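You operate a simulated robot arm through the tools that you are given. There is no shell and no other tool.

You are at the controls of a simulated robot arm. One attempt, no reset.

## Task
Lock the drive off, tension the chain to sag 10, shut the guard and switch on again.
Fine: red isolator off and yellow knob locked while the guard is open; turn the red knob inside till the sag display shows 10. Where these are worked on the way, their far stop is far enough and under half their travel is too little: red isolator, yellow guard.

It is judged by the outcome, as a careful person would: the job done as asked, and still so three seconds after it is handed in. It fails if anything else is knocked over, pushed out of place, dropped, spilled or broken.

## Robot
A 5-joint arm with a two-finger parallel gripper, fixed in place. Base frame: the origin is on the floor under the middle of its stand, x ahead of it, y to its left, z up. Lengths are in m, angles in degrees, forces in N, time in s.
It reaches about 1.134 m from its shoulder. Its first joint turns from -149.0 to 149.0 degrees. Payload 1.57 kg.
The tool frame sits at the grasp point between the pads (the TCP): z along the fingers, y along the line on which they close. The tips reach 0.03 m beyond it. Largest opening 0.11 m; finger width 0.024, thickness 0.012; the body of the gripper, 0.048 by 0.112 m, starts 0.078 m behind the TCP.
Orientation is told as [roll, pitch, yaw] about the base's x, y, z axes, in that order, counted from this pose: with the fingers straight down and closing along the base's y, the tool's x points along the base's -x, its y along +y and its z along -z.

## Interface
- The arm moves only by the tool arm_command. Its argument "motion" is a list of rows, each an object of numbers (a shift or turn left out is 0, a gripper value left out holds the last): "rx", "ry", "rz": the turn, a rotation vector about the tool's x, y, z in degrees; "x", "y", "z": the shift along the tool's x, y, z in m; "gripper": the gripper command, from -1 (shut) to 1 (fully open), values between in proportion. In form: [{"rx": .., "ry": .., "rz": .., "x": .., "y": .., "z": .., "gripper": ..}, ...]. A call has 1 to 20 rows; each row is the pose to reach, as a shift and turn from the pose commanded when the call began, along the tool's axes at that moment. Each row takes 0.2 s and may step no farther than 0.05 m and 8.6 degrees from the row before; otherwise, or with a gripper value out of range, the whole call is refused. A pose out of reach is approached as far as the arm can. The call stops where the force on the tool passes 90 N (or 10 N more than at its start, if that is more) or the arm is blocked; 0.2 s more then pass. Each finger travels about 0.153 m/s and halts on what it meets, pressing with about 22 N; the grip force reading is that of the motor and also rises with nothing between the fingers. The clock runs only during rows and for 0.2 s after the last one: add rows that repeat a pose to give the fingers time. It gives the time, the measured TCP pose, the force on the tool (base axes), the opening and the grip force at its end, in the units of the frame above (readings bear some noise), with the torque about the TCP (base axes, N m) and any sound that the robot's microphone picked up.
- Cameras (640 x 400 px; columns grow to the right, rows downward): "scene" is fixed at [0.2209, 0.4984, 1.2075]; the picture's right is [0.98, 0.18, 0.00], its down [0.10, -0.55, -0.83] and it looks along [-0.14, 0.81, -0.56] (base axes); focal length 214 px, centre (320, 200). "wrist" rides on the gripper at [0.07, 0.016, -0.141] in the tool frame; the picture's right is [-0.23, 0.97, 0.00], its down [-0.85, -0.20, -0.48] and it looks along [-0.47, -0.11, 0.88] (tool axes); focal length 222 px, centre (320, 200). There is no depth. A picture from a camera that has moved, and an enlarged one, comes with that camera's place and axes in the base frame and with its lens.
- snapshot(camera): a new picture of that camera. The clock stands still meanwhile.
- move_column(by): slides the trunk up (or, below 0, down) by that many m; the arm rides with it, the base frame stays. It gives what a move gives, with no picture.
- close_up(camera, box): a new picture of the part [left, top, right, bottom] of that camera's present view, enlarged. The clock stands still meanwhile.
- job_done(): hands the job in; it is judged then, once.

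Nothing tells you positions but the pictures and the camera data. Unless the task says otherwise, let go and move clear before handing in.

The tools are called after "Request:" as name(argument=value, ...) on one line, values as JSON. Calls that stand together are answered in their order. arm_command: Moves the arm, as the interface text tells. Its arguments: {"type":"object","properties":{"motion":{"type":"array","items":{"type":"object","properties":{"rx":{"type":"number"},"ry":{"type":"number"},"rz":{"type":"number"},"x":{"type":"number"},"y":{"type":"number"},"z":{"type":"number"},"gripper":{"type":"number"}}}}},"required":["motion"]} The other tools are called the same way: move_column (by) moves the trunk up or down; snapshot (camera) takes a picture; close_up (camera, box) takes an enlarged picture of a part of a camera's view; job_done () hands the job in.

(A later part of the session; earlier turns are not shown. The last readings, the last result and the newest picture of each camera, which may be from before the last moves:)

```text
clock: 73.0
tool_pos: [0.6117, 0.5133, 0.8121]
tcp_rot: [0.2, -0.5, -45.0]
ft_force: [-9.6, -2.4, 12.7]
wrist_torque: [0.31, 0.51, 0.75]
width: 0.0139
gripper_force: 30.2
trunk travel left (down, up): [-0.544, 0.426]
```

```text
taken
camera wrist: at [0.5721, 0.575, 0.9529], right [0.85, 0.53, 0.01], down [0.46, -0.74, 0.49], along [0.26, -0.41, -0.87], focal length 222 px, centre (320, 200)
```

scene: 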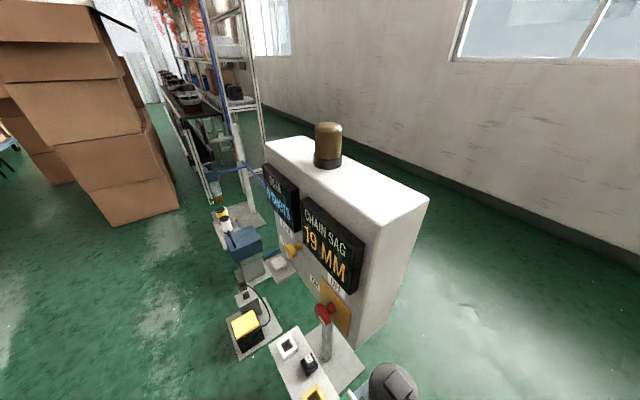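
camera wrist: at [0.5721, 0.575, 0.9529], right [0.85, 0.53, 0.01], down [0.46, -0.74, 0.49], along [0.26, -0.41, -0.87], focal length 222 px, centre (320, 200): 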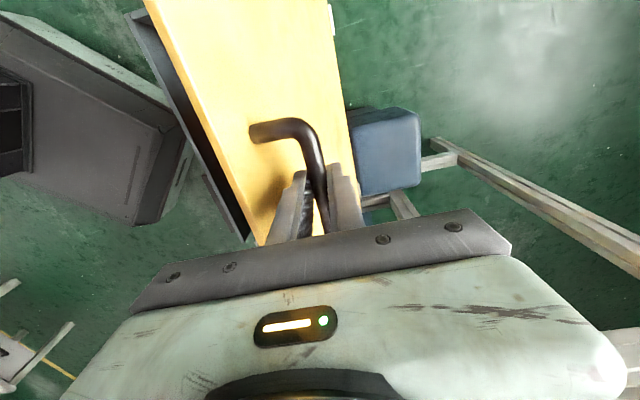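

About 71° open. Continuing toward and past vertical.

Request:
move_column(by=0.005)

Request:
arm_command(motion=[{"y": 0.01}, {"y": 0.02}, {"y": 0.03}, {"y": 0.04}])

Request:
snapshot(camera="wrist")

```text
clock: 73.5
tool_pos: [0.6142, 0.515, 0.8132]
tcp_rot: [0.3, -0.5, -44.9]
ft_force: [-1.3, 5.7, -21.0]
wrist_torque: [0.01, -0.04, 0.74]
width: 0.0136
gripper_force: 30.3
trunk travel left (down, up): [-0.549, 0.421]
```

```text
clock: 74.5
tool_pos: [0.6417, 0.5418, 0.8165]
tcp_rot: [0.3, -0.7, -45.0]
ft_force: [-8.0, 0.9, 20.2]
wrist_torque: [0.24, 0.4, 0.76]
width: 0.0138
gripper_force: 30.1
trunk travel left (down, up): [-0.549, 0.421]
```

```text
taken
camera wrist: at [0.6015, 0.6039, 0.958], right [0.85, 0.53, 0.01], down [0.46, -0.74, 0.49], along [0.26, -0.41, -0.87], focal length 222 px, centre (320, 200)
```

wrist: 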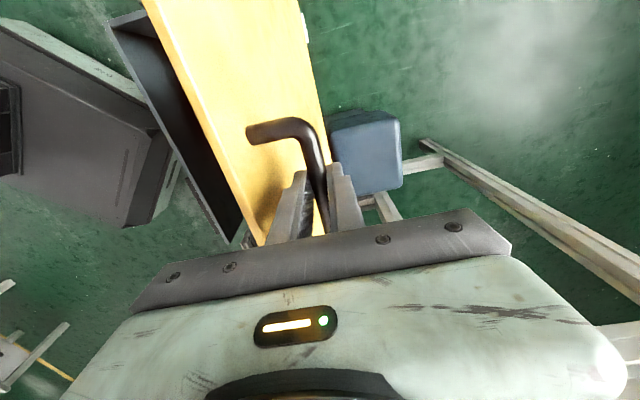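

About 80° open. The arm's reach with a vertical tool ends near here, so I'll proceed carefully.

Request:
arm_command(motion=[{"y": 0.01}, {"y": 0.02}, {"y": 0.03}])

Request:
snapshot(camera="wrist")

```text
clock: 75.3
tool_pos: [0.6625, 0.563, 0.8151]
tcp_rot: [0.3, -0.5, -45.0]
ft_force: [-1.2, -5.1, 5.2]
wrist_torque: [0.06, 0.26, 0.7]
width: 0.0142
gripper_force: 30.4
trunk travel left (down, up): [-0.549, 0.421]
```

```text
taken
camera wrist: at [0.6233, 0.6257, 0.9564], right [0.85, 0.53, 0.01], down [0.46, -0.74, 0.49], along [0.26, -0.41, -0.87], focal length 222 px, centre (320, 200)
```

wrist: 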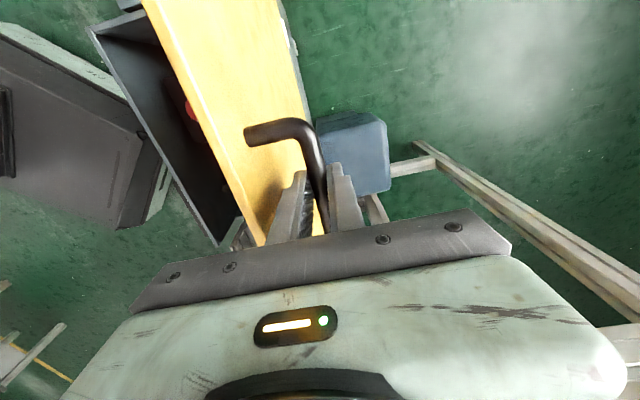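

I can glimpse the red knob inside the box now. A bit further along +n.

Request:
arm_command(motion=[{"y": 0.01}, {"y": 0.02}, {"y": 0.03}, {"y": 0.04}])

Request:
snapshot(camera="wrist")

```text
clock: 76.3
tool_pos: [0.6915, 0.5924, 0.8139]
tcp_rot: [0.0, -0.4, -45.1]
ft_force: [-3.4, -9.0, -23.3]
wrist_torque: [-0.08, 0.05, 0.75]
width: 0.0139
gripper_force: 30.0
trunk travel left (down, up): [-0.549, 0.421]
```

```text
taken
camera wrist: at [0.6517, 0.6542, 0.9545], right [0.85, 0.53, 0.0], down [0.46, -0.74, 0.49], along [0.26, -0.41, -0.87], focal length 222 px, centre (320, 200)
```

wrist: 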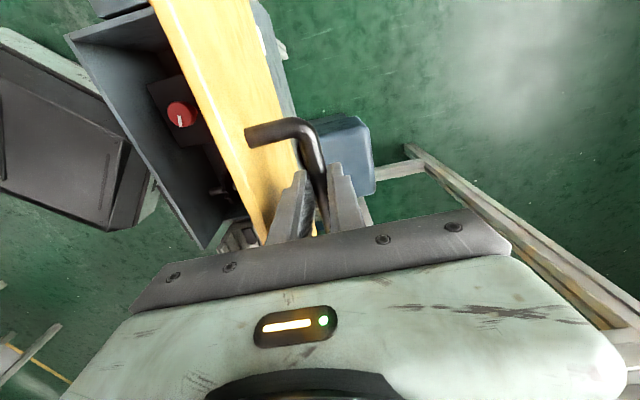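

Past vertical now (about 94°). Continuing to find the far stop.

Request:
move_column(by=-0.006)

Request:
arm_command(motion=[{"y": 0.01}, {"y": 0.02}, {"y": 0.03}])

Request:
snapshot(camera="wrist")

```text
clock: 76.9
tool_pos: [0.6894, 0.5926, 0.8109]
tcp_rot: [0.3, -0.5, -45.0]
ft_force: [9.2, 5.4, 23.6]
wrist_torque: [0.04, -0.19, 0.72]
width: 0.0139
gripper_force: 30.2
trunk travel left (down, up): [-0.543, 0.427]
```

```text
clock: 77.7
tool_pos: [0.7078, 0.6097, 0.8071]
tcp_rot: [0.1, -0.4, -45.1]
ft_force: [-17.3, -15.4, -23.5]
wrist_torque: [-0.23, 0.15, 0.72]
width: 0.0139
gripper_force: 29.7
out of reach, approached as far as the arm can: row 3
trunk travel left (down, up): [-0.543, 0.427]
```

```text
taken
camera wrist: at [0.6685, 0.6714, 0.9493], right [0.85, 0.53, 0.0], down [0.46, -0.74, 0.49], along [0.26, -0.41, -0.87], focal length 222 px, centre (320, 200)
```

wrist: 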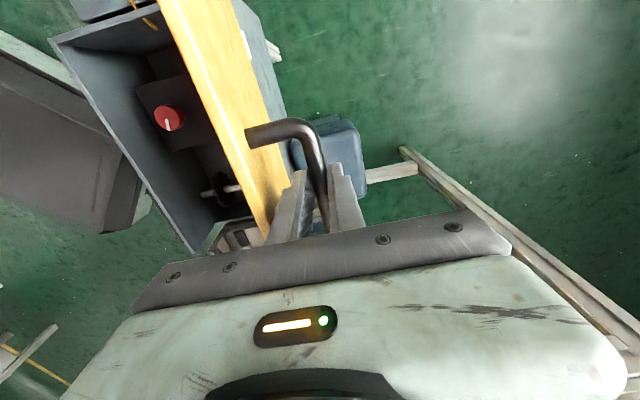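

About 99° open, past vertical, and the arm is at its reach limit. I'll open the fingers slightly so the lid is caged rather than released, and see whether it rests.

Request:
arm_command(motion=[{"gripper": -0.5}, {"gripper": -0.5}, {"gripper": -0.5}])

Request:
snapshot(camera="wrist")

```text
clock: 78.5
tool_pos: [0.7091, 0.6102, 0.8095]
tcp_rot: [0.4, -0.6, -45.1]
ft_force: [-0.7, 0.4, 0.2]
wrist_torque: [0.02, 0.03, -0.01]
width: 0.0276
gripper_force: 0.1
trunk travel left (down, up): [-0.543, 0.427]
```

```text
taken
camera wrist: at [0.6693, 0.6716, 0.9501], right [0.85, 0.53, 0.01], down [0.46, -0.74, 0.48], along [0.26, -0.41, -0.87], focal length 222 px, centre (320, 200)
```

wrist: 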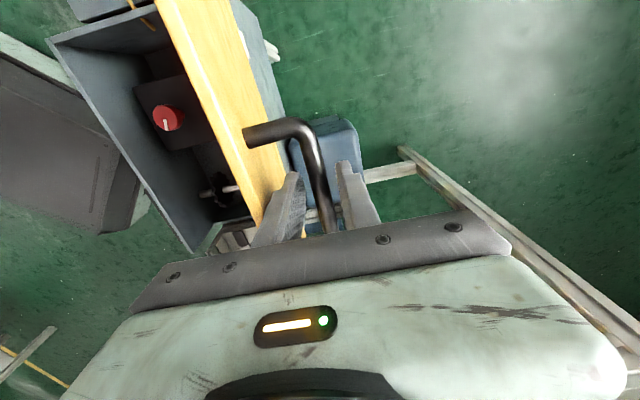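

The lid stays put with no load on the fingers. Raising straight up to clear the handle.

Request:
move_column(by=0.12)

Request:
snapshot(camera="wrist")

Request:
snapshot(camera="scene")

```text
clock: 80.0
tool_pos: [0.7084, 0.6106, 0.9292]
tcp_rot: [0.3, -0.5, -45.0]
ft_force: [0.9, -0.6, 0.0]
wrist_torque: [-0.01, 0.0, 0.02]
width: 0.0272
gripper_force: 0.1
trunk travel left (down, up): [-0.663, 0.307]
```

```text
taken
camera wrist: at [0.6691, 0.6716, 1.07], right [0.85, 0.53, 0.01], down [0.46, -0.74, 0.48], along [0.26, -0.41, -0.87], focal length 222 px, centre (320, 200)
```

wrist: 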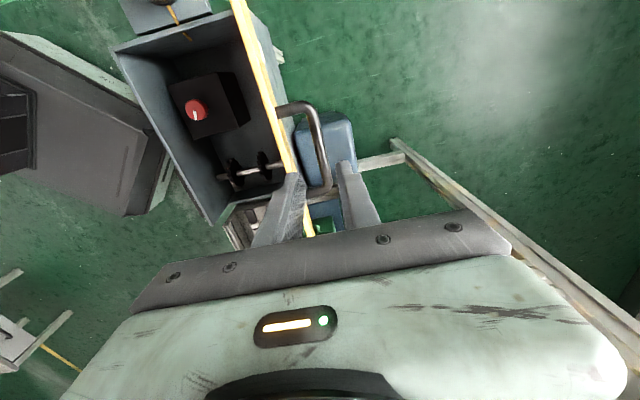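

```text
taken
```

scene: 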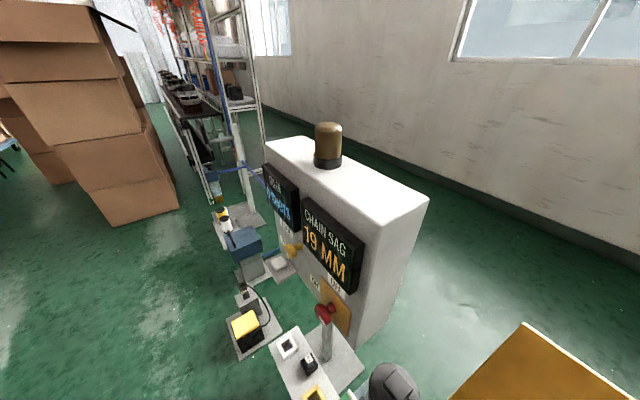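

The guard stands open. Zooming into the box to locate the red knob.

Request:
close_up(camera="wrist", box=[110, 0, 310, 240])

Request:
close_up(camera="wrist", box=[150, 60, 270, 150])

```text
1.67 times, centred on (210, 120) of wrist
camera zoom: at [0.6691, 0.6716, 1.07], right [0.85, 0.53, 0.01], down [0.46, -0.74, 0.48], along [0.26, -0.41, -0.87], focal length 370 px, centre (503, 333)
```

zoom: 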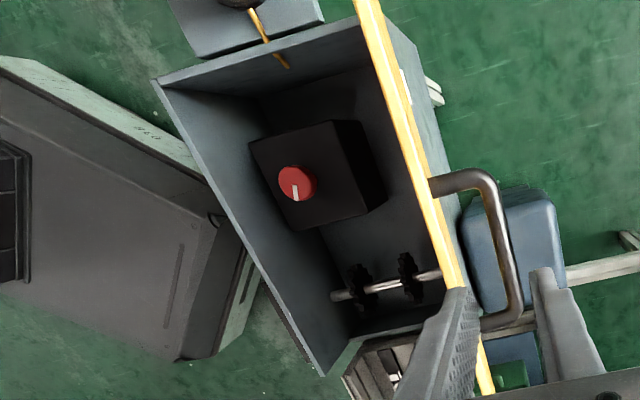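

```text
4.44 times, centred on (210, 105) of wrist
camera zoom: at [0.6691, 0.6716, 1.07], right [0.85, 0.53, 0.01], down [0.46, -0.74, 0.48], along [0.26, -0.41, -0.87], focal length 987 px, centre (809, 622)
```

zoom: 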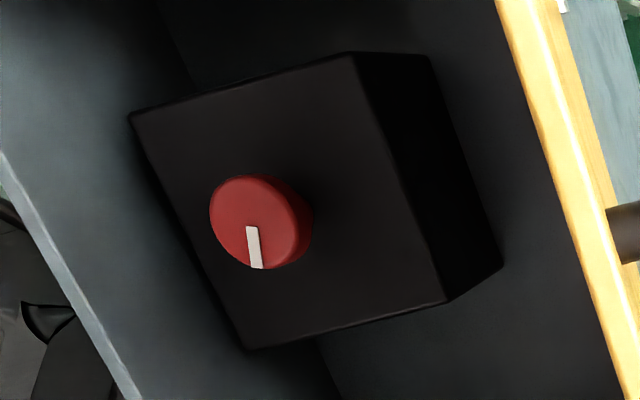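

The red knob faces up on a black block inside the box. I'm moving back over the box, above the lid edge, to get a second view.

Request:
arm_command(motion=[{"y": -0.04}, {"y": -0.085}, {"y": -0.13}, {"y": -0.175}, {"y": -0.22}, {"y": -0.265}, {"y": -0.31}])

Request:
snapshot(camera="wrist")

Request:
close_up(camera="wrist", box=[240, 0, 440, 150])

```text
clock: 81.6
tool_pos: [0.4878, 0.389, 0.9296]
tcp_rot: [0.4, -0.4, -45.0]
ft_force: [-0.3, -1.2, 0.0]
wrist_torque: [-0.03, 0.02, 0.0]
width: 0.0272
gripper_force: 0.1
trunk travel left (down, up): [-0.663, 0.307]
```

```text
taken
camera wrist: at [0.4484, 0.4508, 1.0702], right [0.85, 0.53, 0.01], down [0.46, -0.74, 0.48], along [0.26, -0.41, -0.87], focal length 222 px, centre (320, 200)
```

wrist: 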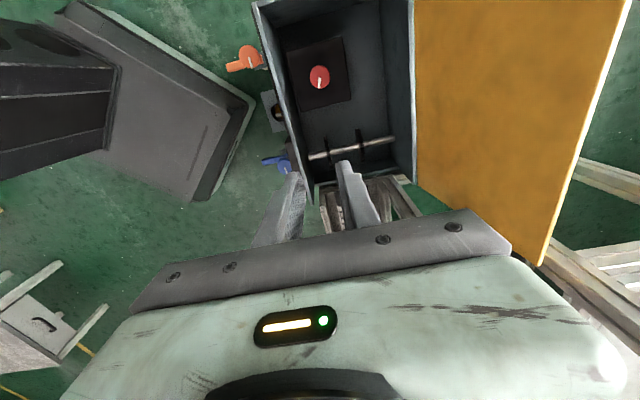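

```text
2.67 times, centred on (340, 75) of wrist
camera zoom: at [0.4484, 0.4508, 1.0702], right [0.85, 0.53, 0.01], down [0.46, -0.74, 0.48], along [0.26, -0.41, -0.87], focal length 592 px, centre (267, 533)
```

zoom: 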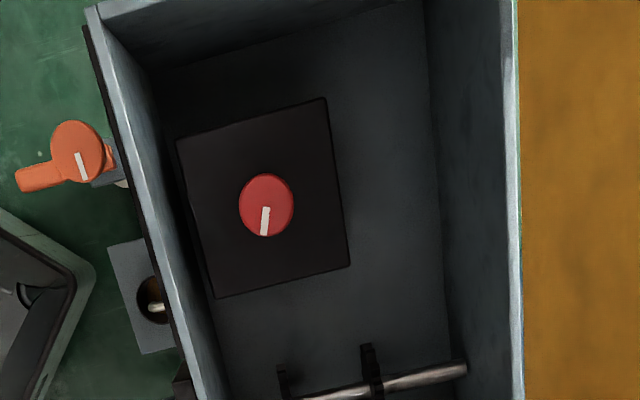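

The knob's top is at about n=0.640, t=0.000, z≈0.494. I'm moving above it with jaws opened and lowering to just above.

Request:
arm_command(motion=[{"x": 0.03, "y": 0.01, "gripper": 0.4}, {"x": 0.07, "y": 0.02, "gripper": 0.4}, {"x": 0.07, "y": 0.02, "gripper": 0.4}])

Request:
move_column(by=-0.28)

Request:
snapshot(camera="wrist")

```text
clock: 82.4
tool_pos: [0.4556, 0.4532, 0.9293]
tcp_rot: [0.4, -0.5, -44.9]
ft_force: [-0.3, 0.2, 0.4]
wrist_torque: [-0.01, 0.0, -0.04]
width: 0.077
gripper_force: 0.1
trunk travel left (down, up): [-0.663, 0.307]
```

```text
clock: 85.2
tool_pos: [0.4556, 0.4519, 0.6493]
tcp_rot: [0.4, -0.5, -45.1]
ft_force: [0.3, 0.1, 0.6]
wrist_torque: [0.01, 0.0, 0.01]
width: 0.0771
gripper_force: 0.0
trunk travel left (down, up): [-0.383, 0.587]
```

```text
taken
camera wrist: at [0.4156, 0.5129, 0.7902], right [0.85, 0.53, 0.01], down [0.46, -0.74, 0.48], along [0.26, -0.41, -0.87], focal length 222 px, centre (320, 200)
```

wrist: 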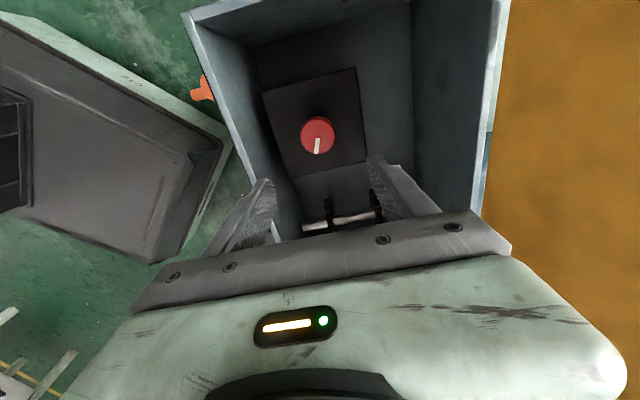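

Request:
close_up(camera="wrist", box=[240, 80, 400, 200])

Request:
close_up(camera="scene", box=[295, 200, 375, 300])

```text
3.33 times, centred on (320, 140) of wrist
camera zoom: at [0.4156, 0.5129, 0.7902], right [0.85, 0.53, 0.01], down [0.46, -0.74, 0.48], along [0.26, -0.41, -0.87], focal length 740 px, centre (320, 400)
```

zoom: 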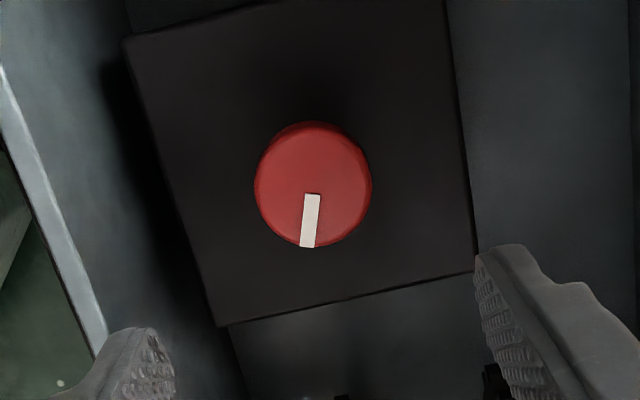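

```text
4.00 times, centred on (335, 250) of scene
camera zoom: at [0.2209, 0.4984, 1.2075], right [0.98, 0.18, 0.0], down [0.1, -0.55, -0.83], along [-0.14, 0.81, -0.56], focal length 858 px, centre (260, 0)
```

zoom: 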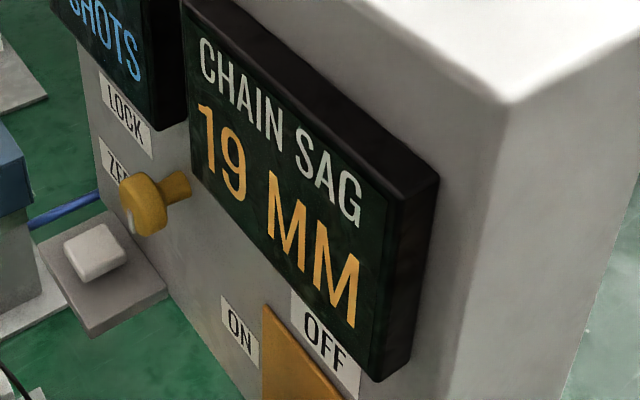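

The gripper is centred over the knob within a few millimetres. I'll lower so the tips reach about 14 mm below its top face, and close.

Request:
arm_command(motion=[{"x": 0.003, "y": -0.001}])

Request:
move_column(by=-0.1)

Request:
move_column(by=-0.038)

Request:
snapshot(camera="wrist")

```text
clock: 85.6
tool_pos: [0.452, 0.4528, 0.6495]
tcp_rot: [0.5, -0.5, -45.0]
ft_force: [0.0, 0.1, 0.6]
wrist_torque: [-0.01, 0.0, 0.0]
width: 0.077
gripper_force: 0.0
trunk travel left (down, up): [-0.383, 0.587]
```

```text
clock: 86.9
tool_pos: [0.4521, 0.4526, 0.5497]
tcp_rot: [0.4, -0.5, -45.1]
ft_force: [0.9, -0.1, 0.0]
wrist_torque: [0.01, 0.0, -0.01]
width: 0.0769
gripper_force: 0.2
trunk travel left (down, up): [-0.283, 0.687]
```

```text
clock: 87.8
tool_pos: [0.4525, 0.4525, 0.5133]
tcp_rot: [0.4, -0.5, -45.0]
ft_force: [-0.3, 0.9, 0.1]
wrist_torque: [0.02, 0.01, 0.02]
width: 0.0769
gripper_force: 0.2
trunk travel left (down, up): [-0.245, 0.725]
```

```text
taken
camera wrist: at [0.4129, 0.514, 0.6521], right [0.85, 0.53, 0.01], down [0.46, -0.74, 0.48], along [0.26, -0.41, -0.87], focal length 222 px, centre (320, 200)
```

wrist: 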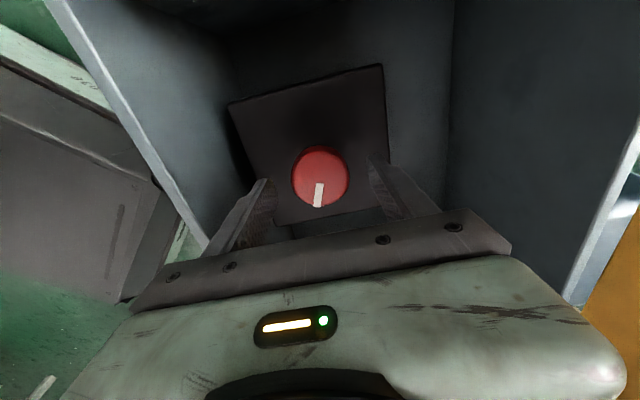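

The knob face is at z≈0.485, so I'll go down another 17 mm and close the jaws.

Request:
move_column(by=-0.017)

Request:
arm_command(motion=[{"gripper": -1}, {"gripper": -1}, {"gripper": -1}])

Request:
snapshot(camera="wrist")

```text
clock: 88.4
tool_pos: [0.4512, 0.4517, 0.4956]
tcp_rot: [0.4, -0.5, -44.9]
ft_force: [-0.6, -0.1, 0.4]
wrist_torque: [0.0, 0.01, 0.01]
width: 0.077
gripper_force: 0.0
trunk travel left (down, up): [-0.228, 0.742]
```

```text
clock: 89.2
tool_pos: [0.4518, 0.4533, 0.4946]
tcp_rot: [0.4, -0.5, -45.0]
ft_force: [1.8, 2.0, 0.1]
wrist_torque: [0.06, -0.07, 0.03]
width: 0.0476
gripper_force: 45.2
trunk travel left (down, up): [-0.228, 0.742]
```

```text
taken
camera wrist: at [0.413, 0.514, 0.6352], right [0.85, 0.53, 0.01], down [0.46, -0.74, 0.48], along [0.26, -0.41, -0.87], focal length 222 px, centre (320, 200)
```

wrist: 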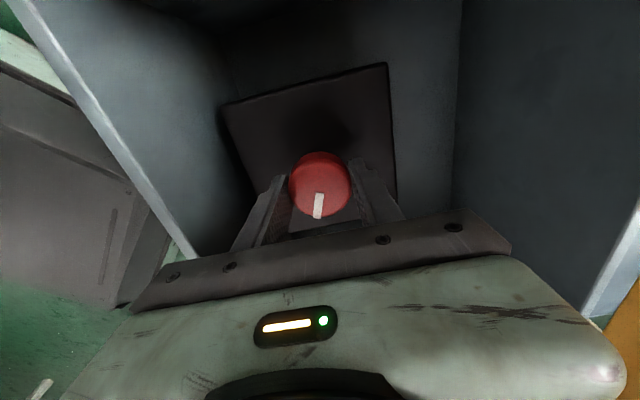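

Gripped the tension knob (width 0.048). I'll turn it slightly clockwise (seen from above) and read the sag display.

Request:
arm_command(motion=[{"rz": 6}, {"rz": 12}, {"rz": 18}])

Request:
close_up(camera="scene", box=[295, 190, 375, 300])

Request:
snapshot(camera="wrist")

```text
clock: 90.0
tool_pos: [0.4519, 0.4536, 0.4937]
tcp_rot: [0.5, -0.5, -63.1]
ft_force: [5.1, 0.7, 3.7]
wrist_torque: [-0.81, -0.11, 0.01]
width: 0.0476
gripper_force: 45.1
trunk travel left (down, up): [-0.228, 0.742]
```

```text
3.64 times, centred on (335, 245) of scene
camera zoom: at [0.2209, 0.4984, 1.2075], right [0.98, 0.18, 0.0], down [0.1, -0.55, -0.83], along [-0.14, 0.81, -0.56], focal length 780 px, centre (266, 36)
```

zoom: 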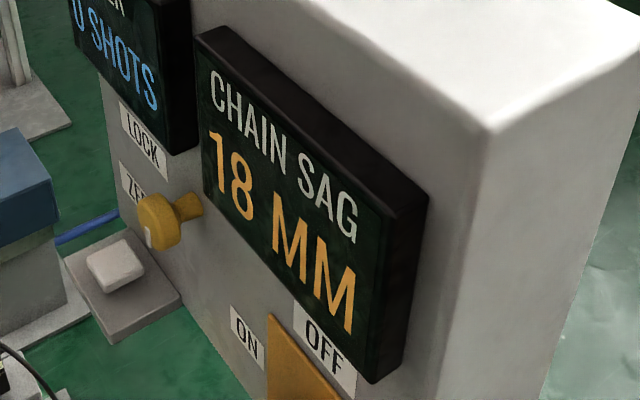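

```text
taken
camera wrist: at [0.4336, 0.5229, 0.6353], right [0.97, 0.24, 0.01], down [0.2, -0.85, 0.48], along [0.12, -0.47, -0.88], focal length 222 px, centre (320, 200)
```

wrist: 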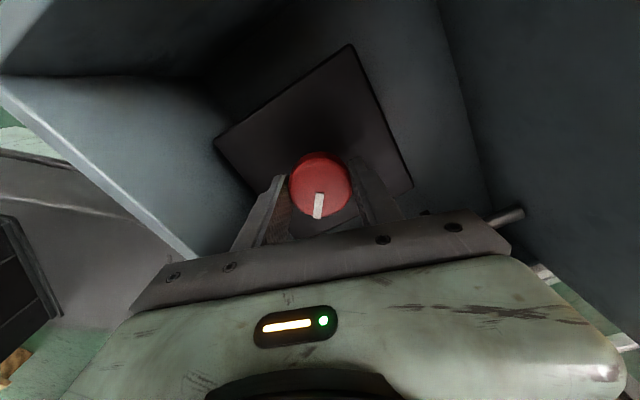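

Clockwise lowers the sag: 19 → 18 MM after 18°. Continuing in that direction.

Request:
arm_command(motion=[{"rz": 7}, {"rz": 14}, {"rz": 21}, {"rz": 28}, {"rz": 35}, {"rz": 42}])

Request:
close_up(camera="scene", box=[295, 190, 375, 300])

Request:
snapshot(camera="wrist")

```text
clock: 91.4
tool_pos: [0.4522, 0.4523, 0.4948]
tcp_rot: [0.7, 0.1, -105.1]
ft_force: [6.2, 0.2, 2.8]
wrist_torque: [-1.11, -0.13, 0.0]
width: 0.0474
gripper_force: 45.5
trunk travel left (down, up): [-0.228, 0.742]
```

```text
3.64 times, centred on (335, 245) of scene
camera zoom: at [0.2209, 0.4984, 1.2075], right [0.98, 0.18, 0.0], down [0.1, -0.55, -0.83], along [-0.14, 0.81, -0.56], focal length 780 px, centre (266, 36)
```

zoom: 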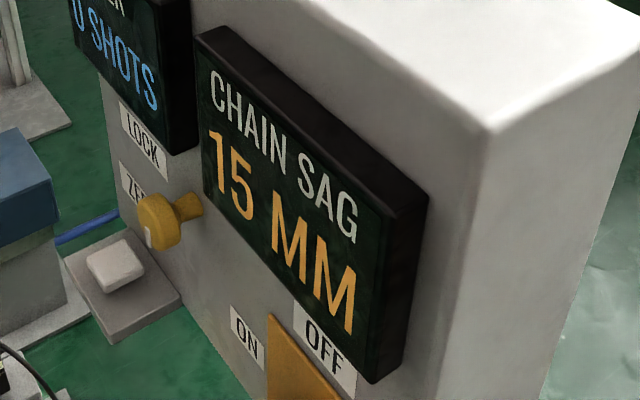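

```text
taken
camera wrist: at [0.4847, 0.5162, 0.6359], right [0.88, -0.47, 0.01], down [-0.42, -0.77, 0.48], along [-0.22, -0.42, -0.88], focal length 222 px, centre (320, 200)
```

wrist: 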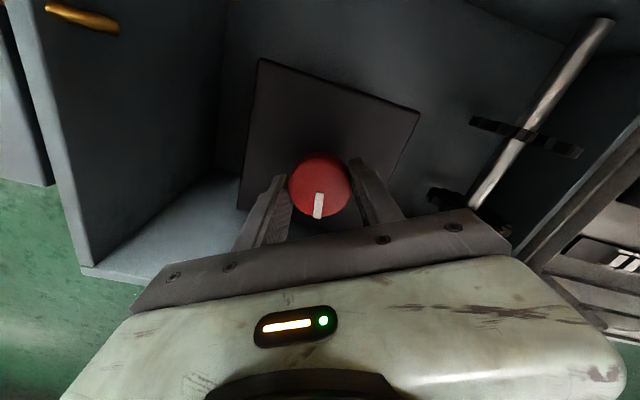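

15 MM after 60° total, about 14–15° per mm. Continuing.

Request:
arm_command(motion=[{"rz": 7}, {"rz": 14}, {"rz": 21}, {"rz": 28}, {"rz": 35}, {"rz": 42}])

Request:
close_up(camera="scene", box=[295, 190, 375, 300])

Request:
snapshot(camera="wrist")

```text
clock: 92.9
tool_pos: [0.4532, 0.4515, 0.4954]
tcp_rot: [-1.4, 0.3, -124.7]
ft_force: [-12.3, 4.1, -14.2]
wrist_torque: [0.36, -0.05, 0.04]
width: 0.0472
gripper_force: 45.4
out of reach, approached as far as the arm can: row 3, 4, 5, 6
trunk travel left (down, up): [-0.228, 0.742]
stopped in row 6: the force on the tool passed its limit at 92 N (the readings are from after the stop); the commanded pose is now the measured one
```

```text
3.64 times, centred on (335, 245) of scene
camera zoom: at [0.2209, 0.4984, 1.2075], right [0.98, 0.18, 0.0], down [0.1, -0.55, -0.83], along [-0.14, 0.81, -0.56], focal length 780 px, centre (266, 36)
```

zoom: 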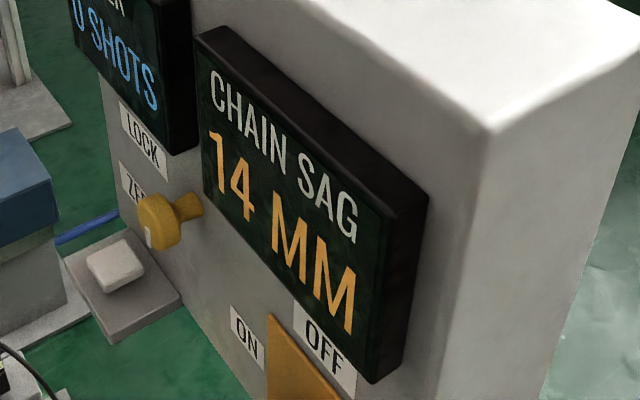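

```text
taken
camera wrist: at [0.5082, 0.4974, 0.6353], right [0.67, -0.74, -0.03], down [-0.64, -0.6, 0.48], along [-0.37, -0.3, -0.88], focal length 222 px, centre (320, 200)
```

wrist: 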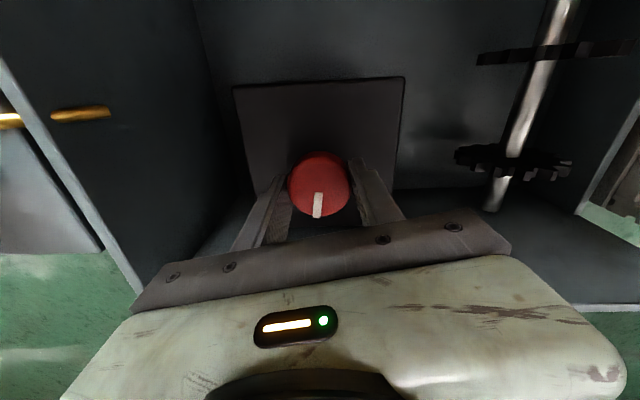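

The wrist reached its roll limit at 14 MM. I'll open the jaws, rotate back, and regrip for the rest.

Request:
arm_command(motion=[{"gripper": 0.3}, {"gripper": 0.3}, {"gripper": 0.3}, {"rz": -8, "gripper": 0.3}, {"rz": -16}, {"rz": -24}, {"rz": -32}, {"rz": -40}, {"rz": -48}, {"rz": -56}, {"rz": -64}, {"rz": -72}, {"rz": -80}])

Request:
close_up(camera="scene", box=[295, 190, 375, 300])

Request:
snapshot(camera="wrist")

```text
clock: 95.7
tool_pos: [0.4546, 0.4498, 0.494]
tcp_rot: [0.2, 1.3, -44.8]
ft_force: [0.3, -0.2, 0.7]
wrist_torque: [0.01, 0.0, 0.01]
width: 0.0717
gripper_force: 0.0
trunk travel left (down, up): [-0.228, 0.742]
```

```text
3.64 times, centred on (335, 245) of scene
camera zoom: at [0.2209, 0.4984, 1.2075], right [0.98, 0.18, 0.0], down [0.1, -0.55, -0.83], along [-0.14, 0.81, -0.56], focal length 780 px, centre (266, 36)
```

zoom: 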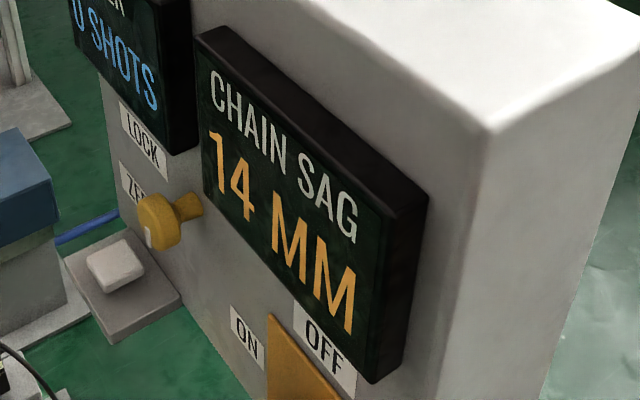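

```text
taken
camera wrist: at [0.4187, 0.5084, 0.6374], right [0.85, 0.53, 0.0], down [0.47, -0.75, 0.46], along [0.24, -0.39, -0.89], focal length 222 px, centre (320, 200)
```

wrist: 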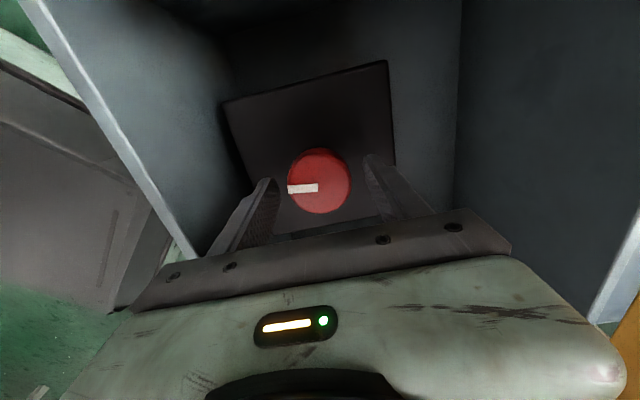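

Request:
arm_command(motion=[{"rx": 0.2, "ry": -1.3, "x": 0.004, "y": 0.0006}, {"rx": 0.2, "ry": -1.3, "x": 0.004, "y": 0.0006, "gripper": -1}, {"rx": 0.2, "ry": -1.3, "x": 0.004, "y": 0.0006, "gripper": -1}, {"rx": 0.2, "ry": -1.3, "x": 0.004, "y": 0.0006, "gripper": -1}])

Request:
arm_command(motion=[{"rz": 7}, {"rz": 14}, {"rz": 21}, {"rz": 28}, {"rz": 35}, {"rz": 40}])

Request:
close_up(camera="scene", box=[295, 190, 375, 300])

Request:
snapshot(camera="wrist")

```text
clock: 96.7
tool_pos: [0.4536, 0.4522, 0.4948]
tcp_rot: [-0.1, 0.0, -44.9]
ft_force: [-2.4, -7.8, -3.5]
wrist_torque: [-0.15, 0.47, 0.0]
width: 0.0472
gripper_force: 44.5
trunk travel left (down, up): [-0.228, 0.742]
```

```text
clock: 98.1
tool_pos: [0.4524, 0.453, 0.4942]
tcp_rot: [0.1, -0.1, -85.2]
ft_force: [9.2, -20.8, -4.0]
wrist_torque: [-1.3, 0.12, 0.0]
width: 0.0472
gripper_force: 44.4
trunk travel left (down, up): [-0.228, 0.742]
```

```text
3.64 times, centred on (335, 245) of scene
camera zoom: at [0.2209, 0.4984, 1.2075], right [0.98, 0.18, 0.0], down [0.1, -0.55, -0.83], along [-0.14, 0.81, -0.56], focal length 780 px, centre (266, 36)
```

zoom: 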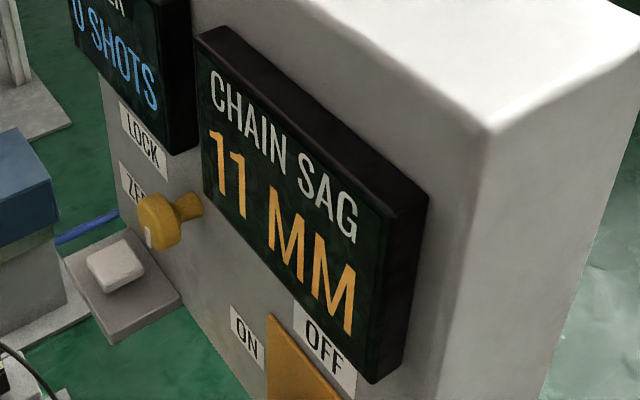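

```text
taken
camera wrist: at [0.4626, 0.5242, 0.6355], right [0.99, -0.14, 0.0], down [-0.13, -0.87, 0.48], along [-0.07, -0.48, -0.88], focal length 222 px, centre (320, 200)
```

wrist: 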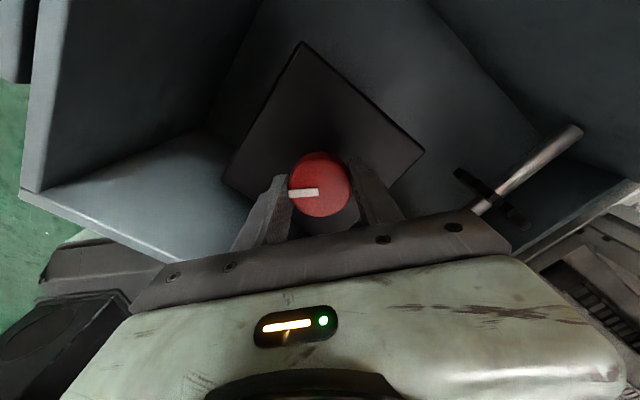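

11 MM at about 120° total, consistent with 15° per mm. I'll turn about 15° more in small steps.

Request:
arm_command(motion=[{"rz": 4}, {"rz": 8}])

Request:
close_up(camera="scene", box=[295, 190, 375, 300])

Request:
arm_command(motion=[{"rz": 4}, {"rz": 7}])

Request:
close_up(camera="scene", box=[295, 190, 375, 300])

```text
clock: 98.7
tool_pos: [0.4512, 0.4515, 0.494]
tcp_rot: [0.2, -0.1, -93.0]
ft_force: [9.1, -23.2, -5.2]
wrist_torque: [-0.6, -0.16, -0.04]
width: 0.0474
gripper_force: 45.1
trunk travel left (down, up): [-0.228, 0.742]
```

```text
3.64 times, centred on (335, 245) of scene
camera zoom: at [0.2209, 0.4984, 1.2075], right [0.98, 0.18, 0.0], down [0.1, -0.55, -0.83], along [-0.14, 0.81, -0.56], focal length 780 px, centre (266, 36)
```

zoom: 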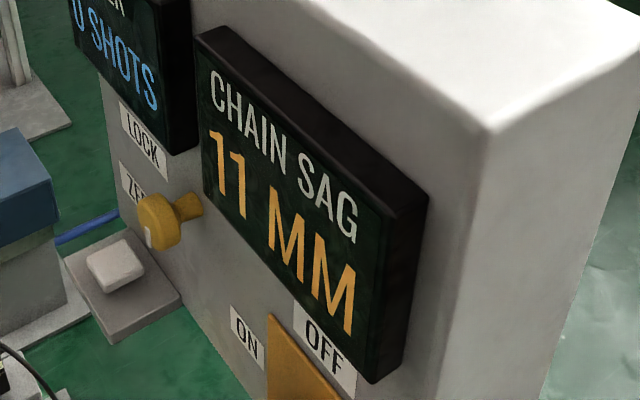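

```text
clock: 99.3
tool_pos: [0.4522, 0.4539, 0.4942]
tcp_rot: [0.2, 0.0, -100.1]
ft_force: [12.5, -12.8, -0.5]
wrist_torque: [-1.56, -0.08, 0.02]
width: 0.0471
gripper_force: 45.2
trunk travel left (down, up): [-0.228, 0.742]
```

```text
3.64 times, centred on (335, 245) of scene
camera zoom: at [0.2209, 0.4984, 1.2075], right [0.98, 0.18, 0.0], down [0.1, -0.55, -0.83], along [-0.14, 0.81, -0.56], focal length 780 px, centre (266, 36)
```

zoom: 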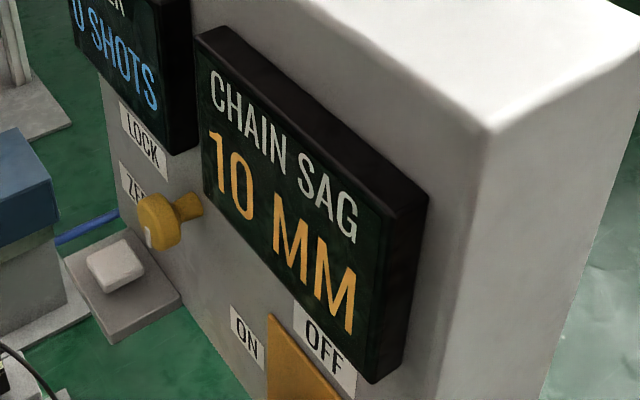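

It reads 10 MM. I'll add about 4° so it sits mid-window rather than near the 11/10 boundary, then release.

Request:
arm_command(motion=[{"rz": 2}, {"rz": 4}, {"rz": 4}])

Request:
close_up(camera="scene", box=[295, 190, 375, 300])

Request:
arm_command(motion=[{"gripper": 0.3}, {"gripper": 0.3}, {"gripper": 0.3}])

Request:
close_up(camera="scene", box=[295, 190, 375, 300])

Request:
snapshot(camera="wrist")

```text
clock: 100.1
tool_pos: [0.4531, 0.4522, 0.4943]
tcp_rot: [0.1, 0.1, -104.0]
ft_force: [17.8, -15.1, 0.2]
wrist_torque: [0.2, -0.41, -0.02]
width: 0.0471
gripper_force: 45.0
trunk travel left (down, up): [-0.228, 0.742]
```

```text
3.64 times, centred on (335, 245) of scene
camera zoom: at [0.2209, 0.4984, 1.2075], right [0.98, 0.18, 0.0], down [0.1, -0.55, -0.83], along [-0.14, 0.81, -0.56], focal length 780 px, centre (266, 36)
```

zoom: 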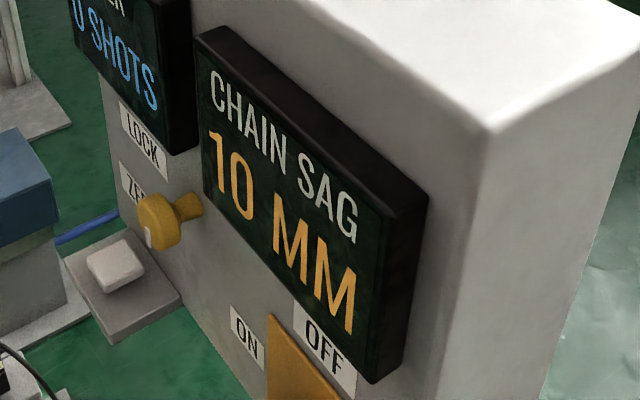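

```text
clock: 100.9
tool_pos: [0.4504, 0.4539, 0.4953]
tcp_rot: [-0.1, 0.0, -103.9]
ft_force: [0.3, -0.4, -0.6]
wrist_torque: [0.0, 0.05, 0.01]
width: 0.0715
gripper_force: 0.0
trunk travel left (down, up): [-0.228, 0.742]
```

```text
3.64 times, centred on (335, 245) of scene
camera zoom: at [0.2209, 0.4984, 1.2075], right [0.98, 0.18, 0.0], down [0.1, -0.55, -0.83], along [-0.14, 0.81, -0.56], focal length 780 px, centre (266, 36)
```

zoom: 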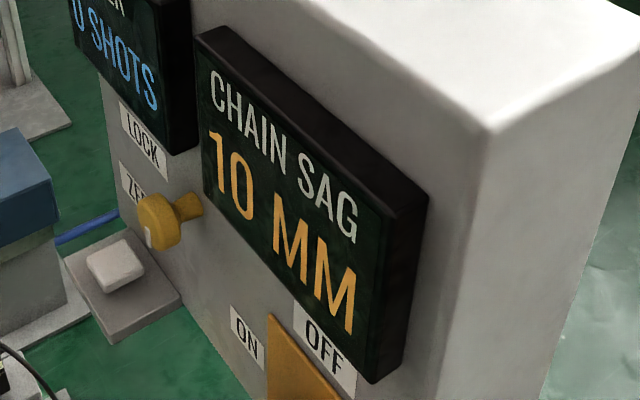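

```text
taken
camera wrist: at [0.4837, 0.5178, 0.6356], right [0.89, -0.45, 0.0], down [-0.4, -0.78, 0.48], along [-0.22, -0.43, -0.88], focal length 222 px, centre (320, 200)
```

wrist: 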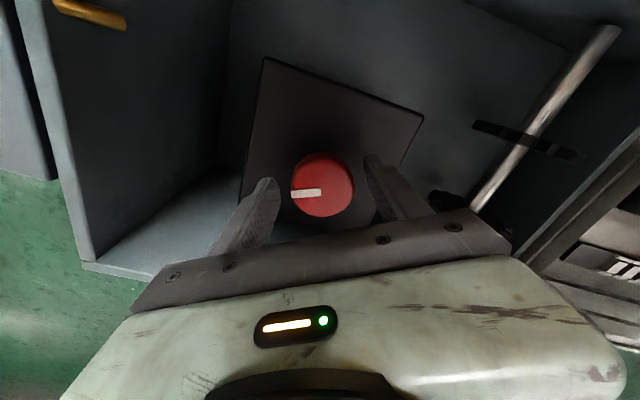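

Sag holds at 10 MM after release. Now I'll raise clear of the box and go back over the open lid's handle.

Request:
move_column(by=0.435)

Request:
arm_command(motion=[{"x": 0.0268, "y": 0.0266, "rz": -7.4}, {"x": 0.0536, "y": 0.0533, "rz": -14.8}, {"x": 0.0803, "y": 0.0799, "rz": -22.1}, {"x": 0.1071, "y": 0.1066, "rz": -29.5}, {"x": 0.1339, "y": 0.1332, "rz": -36.9}, {"x": 0.1607, "y": 0.1598, "rz": -44.3}, {"x": 0.1874, "y": 0.1865, "rz": -51.6}, {"x": 0.2142, "y": 0.2131, "rz": -59}])

Request:
snapshot(camera="wrist")

Request:
snapshot(camera="scene")

```text
refused: 0.435 is not a number from -0.4 to 0.4
```

```text
clock: 102.0
tool_pos: [0.5773, 0.5272, 0.4967]
tcp_rot: [-1.9, -1.0, -72.7]
ft_force: [-14.6, -14.8, 6.0]
wrist_torque: [0.91, -0.98, -0.17]
width: 0.0641
gripper_force: 0.0
out of reach, approached as far as the arm can: row 1
trunk travel left (down, up): [-0.228, 0.742]
stopped in row 5: the force on the tool passed its limit at 147 N (the readings are from after the stop); the commanded pose is now the measured one
```

```text
taken
camera wrist: at [0.5755, 0.6027, 0.6351], right [1.0, 0.07, -0.03], down [0.08, -0.86, 0.5], along [0.01, -0.5, -0.87], focal length 222 px, centre (320, 200)
```

wrist: 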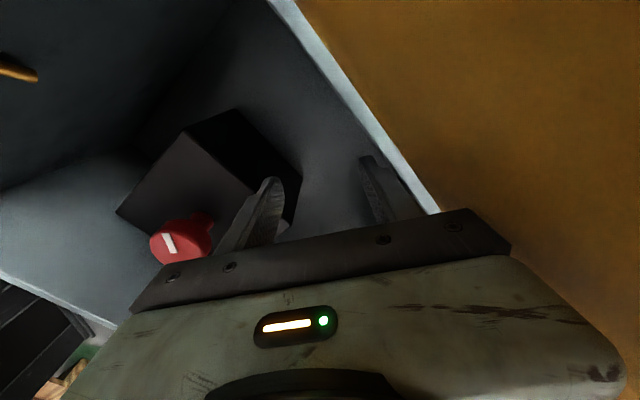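

```text
taken
```

scene: 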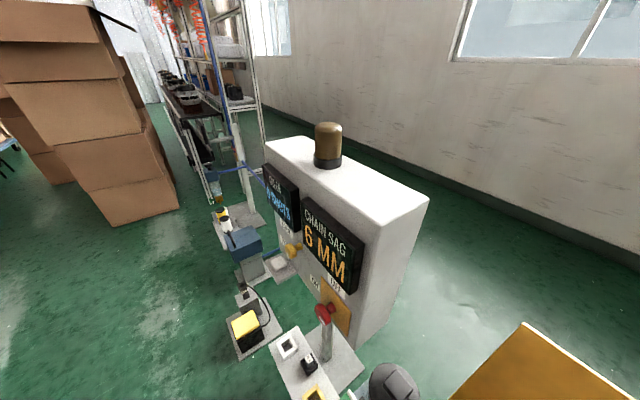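

My column call was refused (limit 0.4), so the following arm move swept sideways inside the box, brushed the knob (sag now 6) and hit the box wall. I must correct this carefully, one step at a time: first back off the wall slightly.

Request:
arm_command(motion=[{"x": -0.0047, "y": -0.0089}])

```text
clock: 102.4
tool_pos: [0.5724, 0.5225, 0.4937]
tcp_rot: [-1.8, -1.0, -72.5]
ft_force: [-0.1, 0.7, 0.7]
wrist_torque: [0.02, -0.01, 0.04]
width: 0.0715
gripper_force: 0.1
trunk travel left (down, up): [-0.228, 0.742]
```

Free of contact. Raising straight up out of the box.

Request:
move_column(by=0.25)

Request:
snapshot(camera="wrist")

Request:
snapshot(camera="scene")

```text
clock: 105.0
tool_pos: [0.5717, 0.5223, 0.746]
tcp_rot: [-1.8, -1.0, -72.7]
ft_force: [-0.4, 0.4, 0.1]
wrist_torque: [0.0, 0.02, 0.01]
width: 0.0717
gripper_force: 0.0
trunk travel left (down, up): [-0.478, 0.492]
```

```text
taken
camera wrist: at [0.5699, 0.597, 0.884], right [1.0, 0.07, -0.03], down [0.08, -0.86, 0.5], along [0.01, -0.5, -0.87], focal length 222 px, centre (320, 200)
```

wrist: 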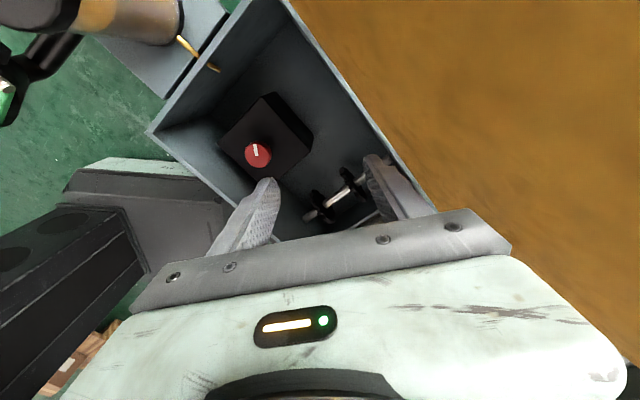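

```text
taken
```

scene: 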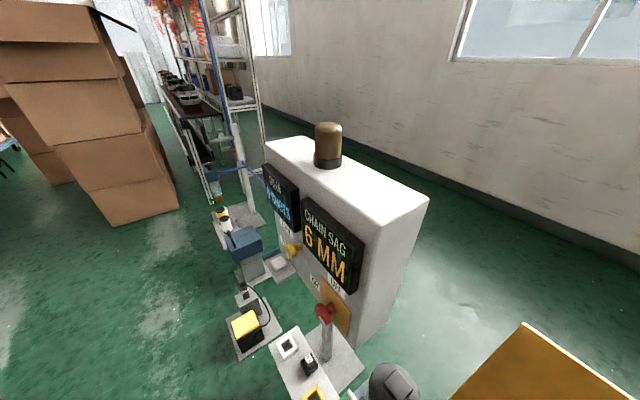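

Nothing looks displaced, and the lid and machine are as before. I'll level the tool and move back over the red knob at this safe height.

Request:
arm_command(motion=[{"x": -0.0102, "y": -0.045, "rx": -1.8, "ry": 1.0}, {"x": -0.0204, "y": -0.09, "rx": -1.8, "ry": 1.0}, {"x": -0.0306, "y": -0.1349, "rx": -1.8, "ry": 1.0}])

Request:
snapshot(camera="wrist")

```text
clock: 105.8
tool_pos: [0.4524, 0.4506, 0.7451]
tcp_rot: [0.1, 0.1, -72.7]
ft_force: [0.8, -0.1, -0.6]
wrist_torque: [-0.01, 0.01, -0.02]
width: 0.0716
gripper_force: 0.0
out of reach, approached as far as the arm can: row 3
trunk travel left (down, up): [-0.478, 0.492]
```

```text
taken
camera wrist: at [0.4467, 0.5226, 0.8856], right [1.0, 0.07, 0.0], down [0.06, -0.88, 0.48], along [0.03, -0.48, -0.88], focal length 222 px, centre (320, 200)
```

wrist: 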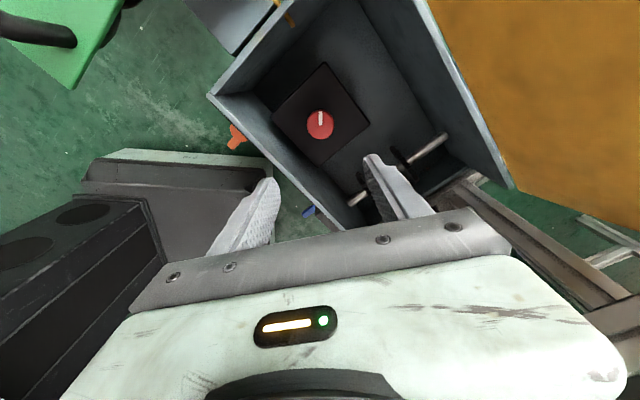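

Centred over the knob again. Small alignment, then descending in one monitored step.

Request:
arm_command(motion=[{"x": 0.002, "y": 0.0005}])

Request:
move_column(by=-0.2)

Request:
snapshot(camera="wrist")

```text
clock: 106.2
tool_pos: [0.4516, 0.4537, 0.7449]
tcp_rot: [0.0, 0.0, -72.6]
ft_force: [-0.4, 0.4, 0.1]
wrist_torque: [-0.03, 0.01, 0.03]
width: 0.0715
gripper_force: 0.1
trunk travel left (down, up): [-0.478, 0.492]
```

```text
clock: 108.3
tool_pos: [0.4519, 0.4537, 0.5451]
tcp_rot: [0.0, 0.0, -72.7]
ft_force: [0.4, -0.3, -0.3]
wrist_torque: [0.01, -0.01, -0.01]
width: 0.0716
gripper_force: 0.1
trunk travel left (down, up): [-0.278, 0.692]
```

```text
taken
camera wrist: at [0.4464, 0.5255, 0.6857], right [1.0, 0.07, 0.0], down [0.06, -0.88, 0.48], along [0.03, -0.48, -0.88], focal length 222 px, centre (320, 200)
```

wrist: 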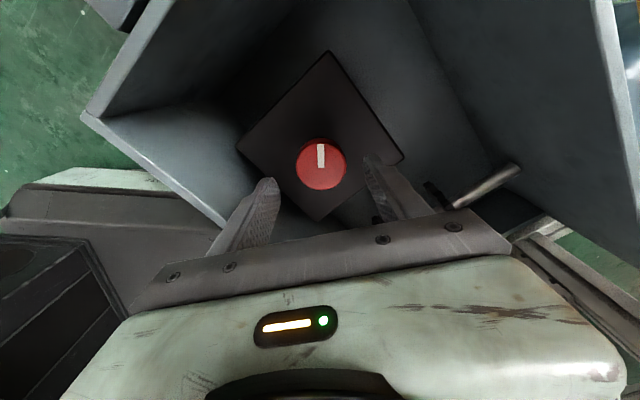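

Request:
move_column(by=-0.05)

Request:
snapshot(camera="wrist")

```text
clock: 109.3
tool_pos: [0.4506, 0.4537, 0.4948]
tcp_rot: [0.0, 0.0, -72.8]
ft_force: [0.4, -0.1, 0.3]
wrist_torque: [-0.01, 0.01, -0.03]
width: 0.0716
gripper_force: 0.1
trunk travel left (down, up): [-0.228, 0.742]
```

```text
taken
camera wrist: at [0.4463, 0.5255, 0.6357], right [1.0, 0.07, 0.0], down [0.06, -0.88, 0.48], along [0.03, -0.48, -0.88], focal length 222 px, centre (320, 200)
```

wrist: 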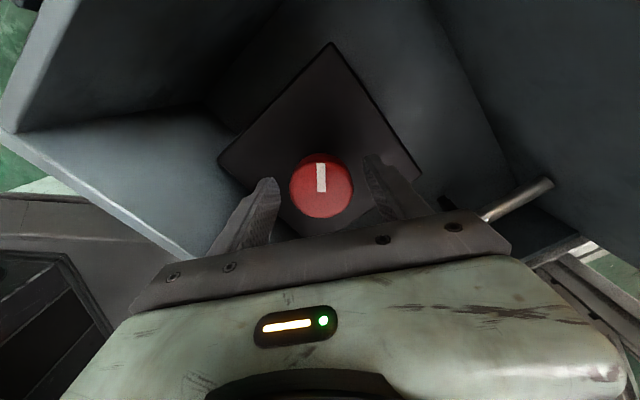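

Knob between the fingers again. Closing, then turning back counter-clockwise.

Request:
arm_command(motion=[{"gripper": -1}, {"gripper": -1}, {"gripper": -1}])

Request:
arm_command(motion=[{"rz": -7}, {"rz": -14}, {"rz": -21}, {"rz": -28}, {"rz": -35}, {"rz": -40}])

Request:
close_up(camera="scene", box=[295, 190, 375, 300])

```text
clock: 110.1
tool_pos: [0.4523, 0.4536, 0.4946]
tcp_rot: [0.0, 0.1, -72.7]
ft_force: [9.8, 4.1, 2.9]
wrist_torque: [0.07, -0.35, 0.05]
width: 0.0473
gripper_force: 45.3
trunk travel left (down, up): [-0.228, 0.742]
```

```text
clock: 111.5
tool_pos: [0.4515, 0.4532, 0.4949]
tcp_rot: [0.0, 0.1, -32.6]
ft_force: [8.0, 0.8, 3.2]
wrist_torque: [0.1, -0.39, 0.03]
width: 0.047
gripper_force: 44.9
trunk travel left (down, up): [-0.228, 0.742]
```

```text
3.64 times, centred on (335, 245) of scene
camera zoom: at [0.2209, 0.4984, 1.2075], right [0.98, 0.18, 0.0], down [0.1, -0.55, -0.83], along [-0.14, 0.81, -0.56], focal length 780 px, centre (266, 36)
```

zoom: 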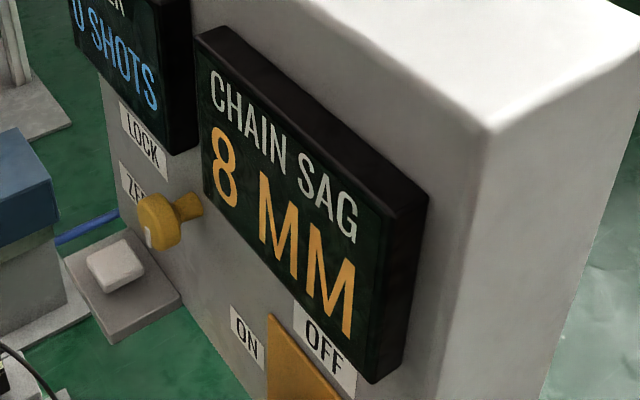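

8 MM. Continuing counter-clockwise by 18°.

Request:
arm_command(motion=[{"rz": -6}, {"rz": -12}, {"rz": -18}])

Request:
close_up(camera="scene", box=[295, 190, 375, 300])

```text
clock: 112.3
tool_pos: [0.4516, 0.4523, 0.4959]
tcp_rot: [-0.1, 0.1, -14.6]
ft_force: [-6.9, -12.0, -5.0]
wrist_torque: [-0.42, -0.92, -0.02]
width: 0.0471
gripper_force: 44.7
trunk travel left (down, up): [-0.228, 0.742]
```

```text
3.64 times, centred on (335, 245) of scene
camera zoom: at [0.2209, 0.4984, 1.2075], right [0.98, 0.18, 0.0], down [0.1, -0.55, -0.83], along [-0.14, 0.81, -0.56], focal length 780 px, centre (266, 36)
```

zoom: 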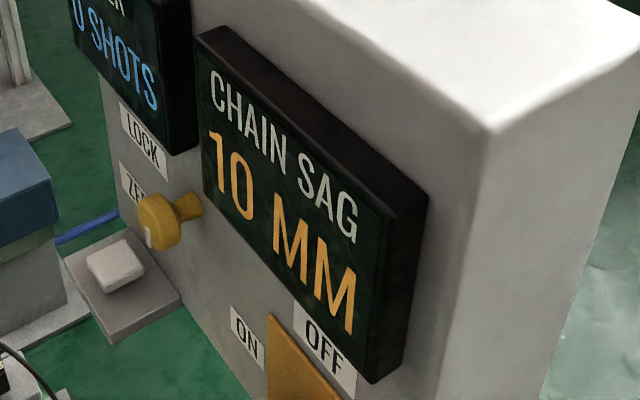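

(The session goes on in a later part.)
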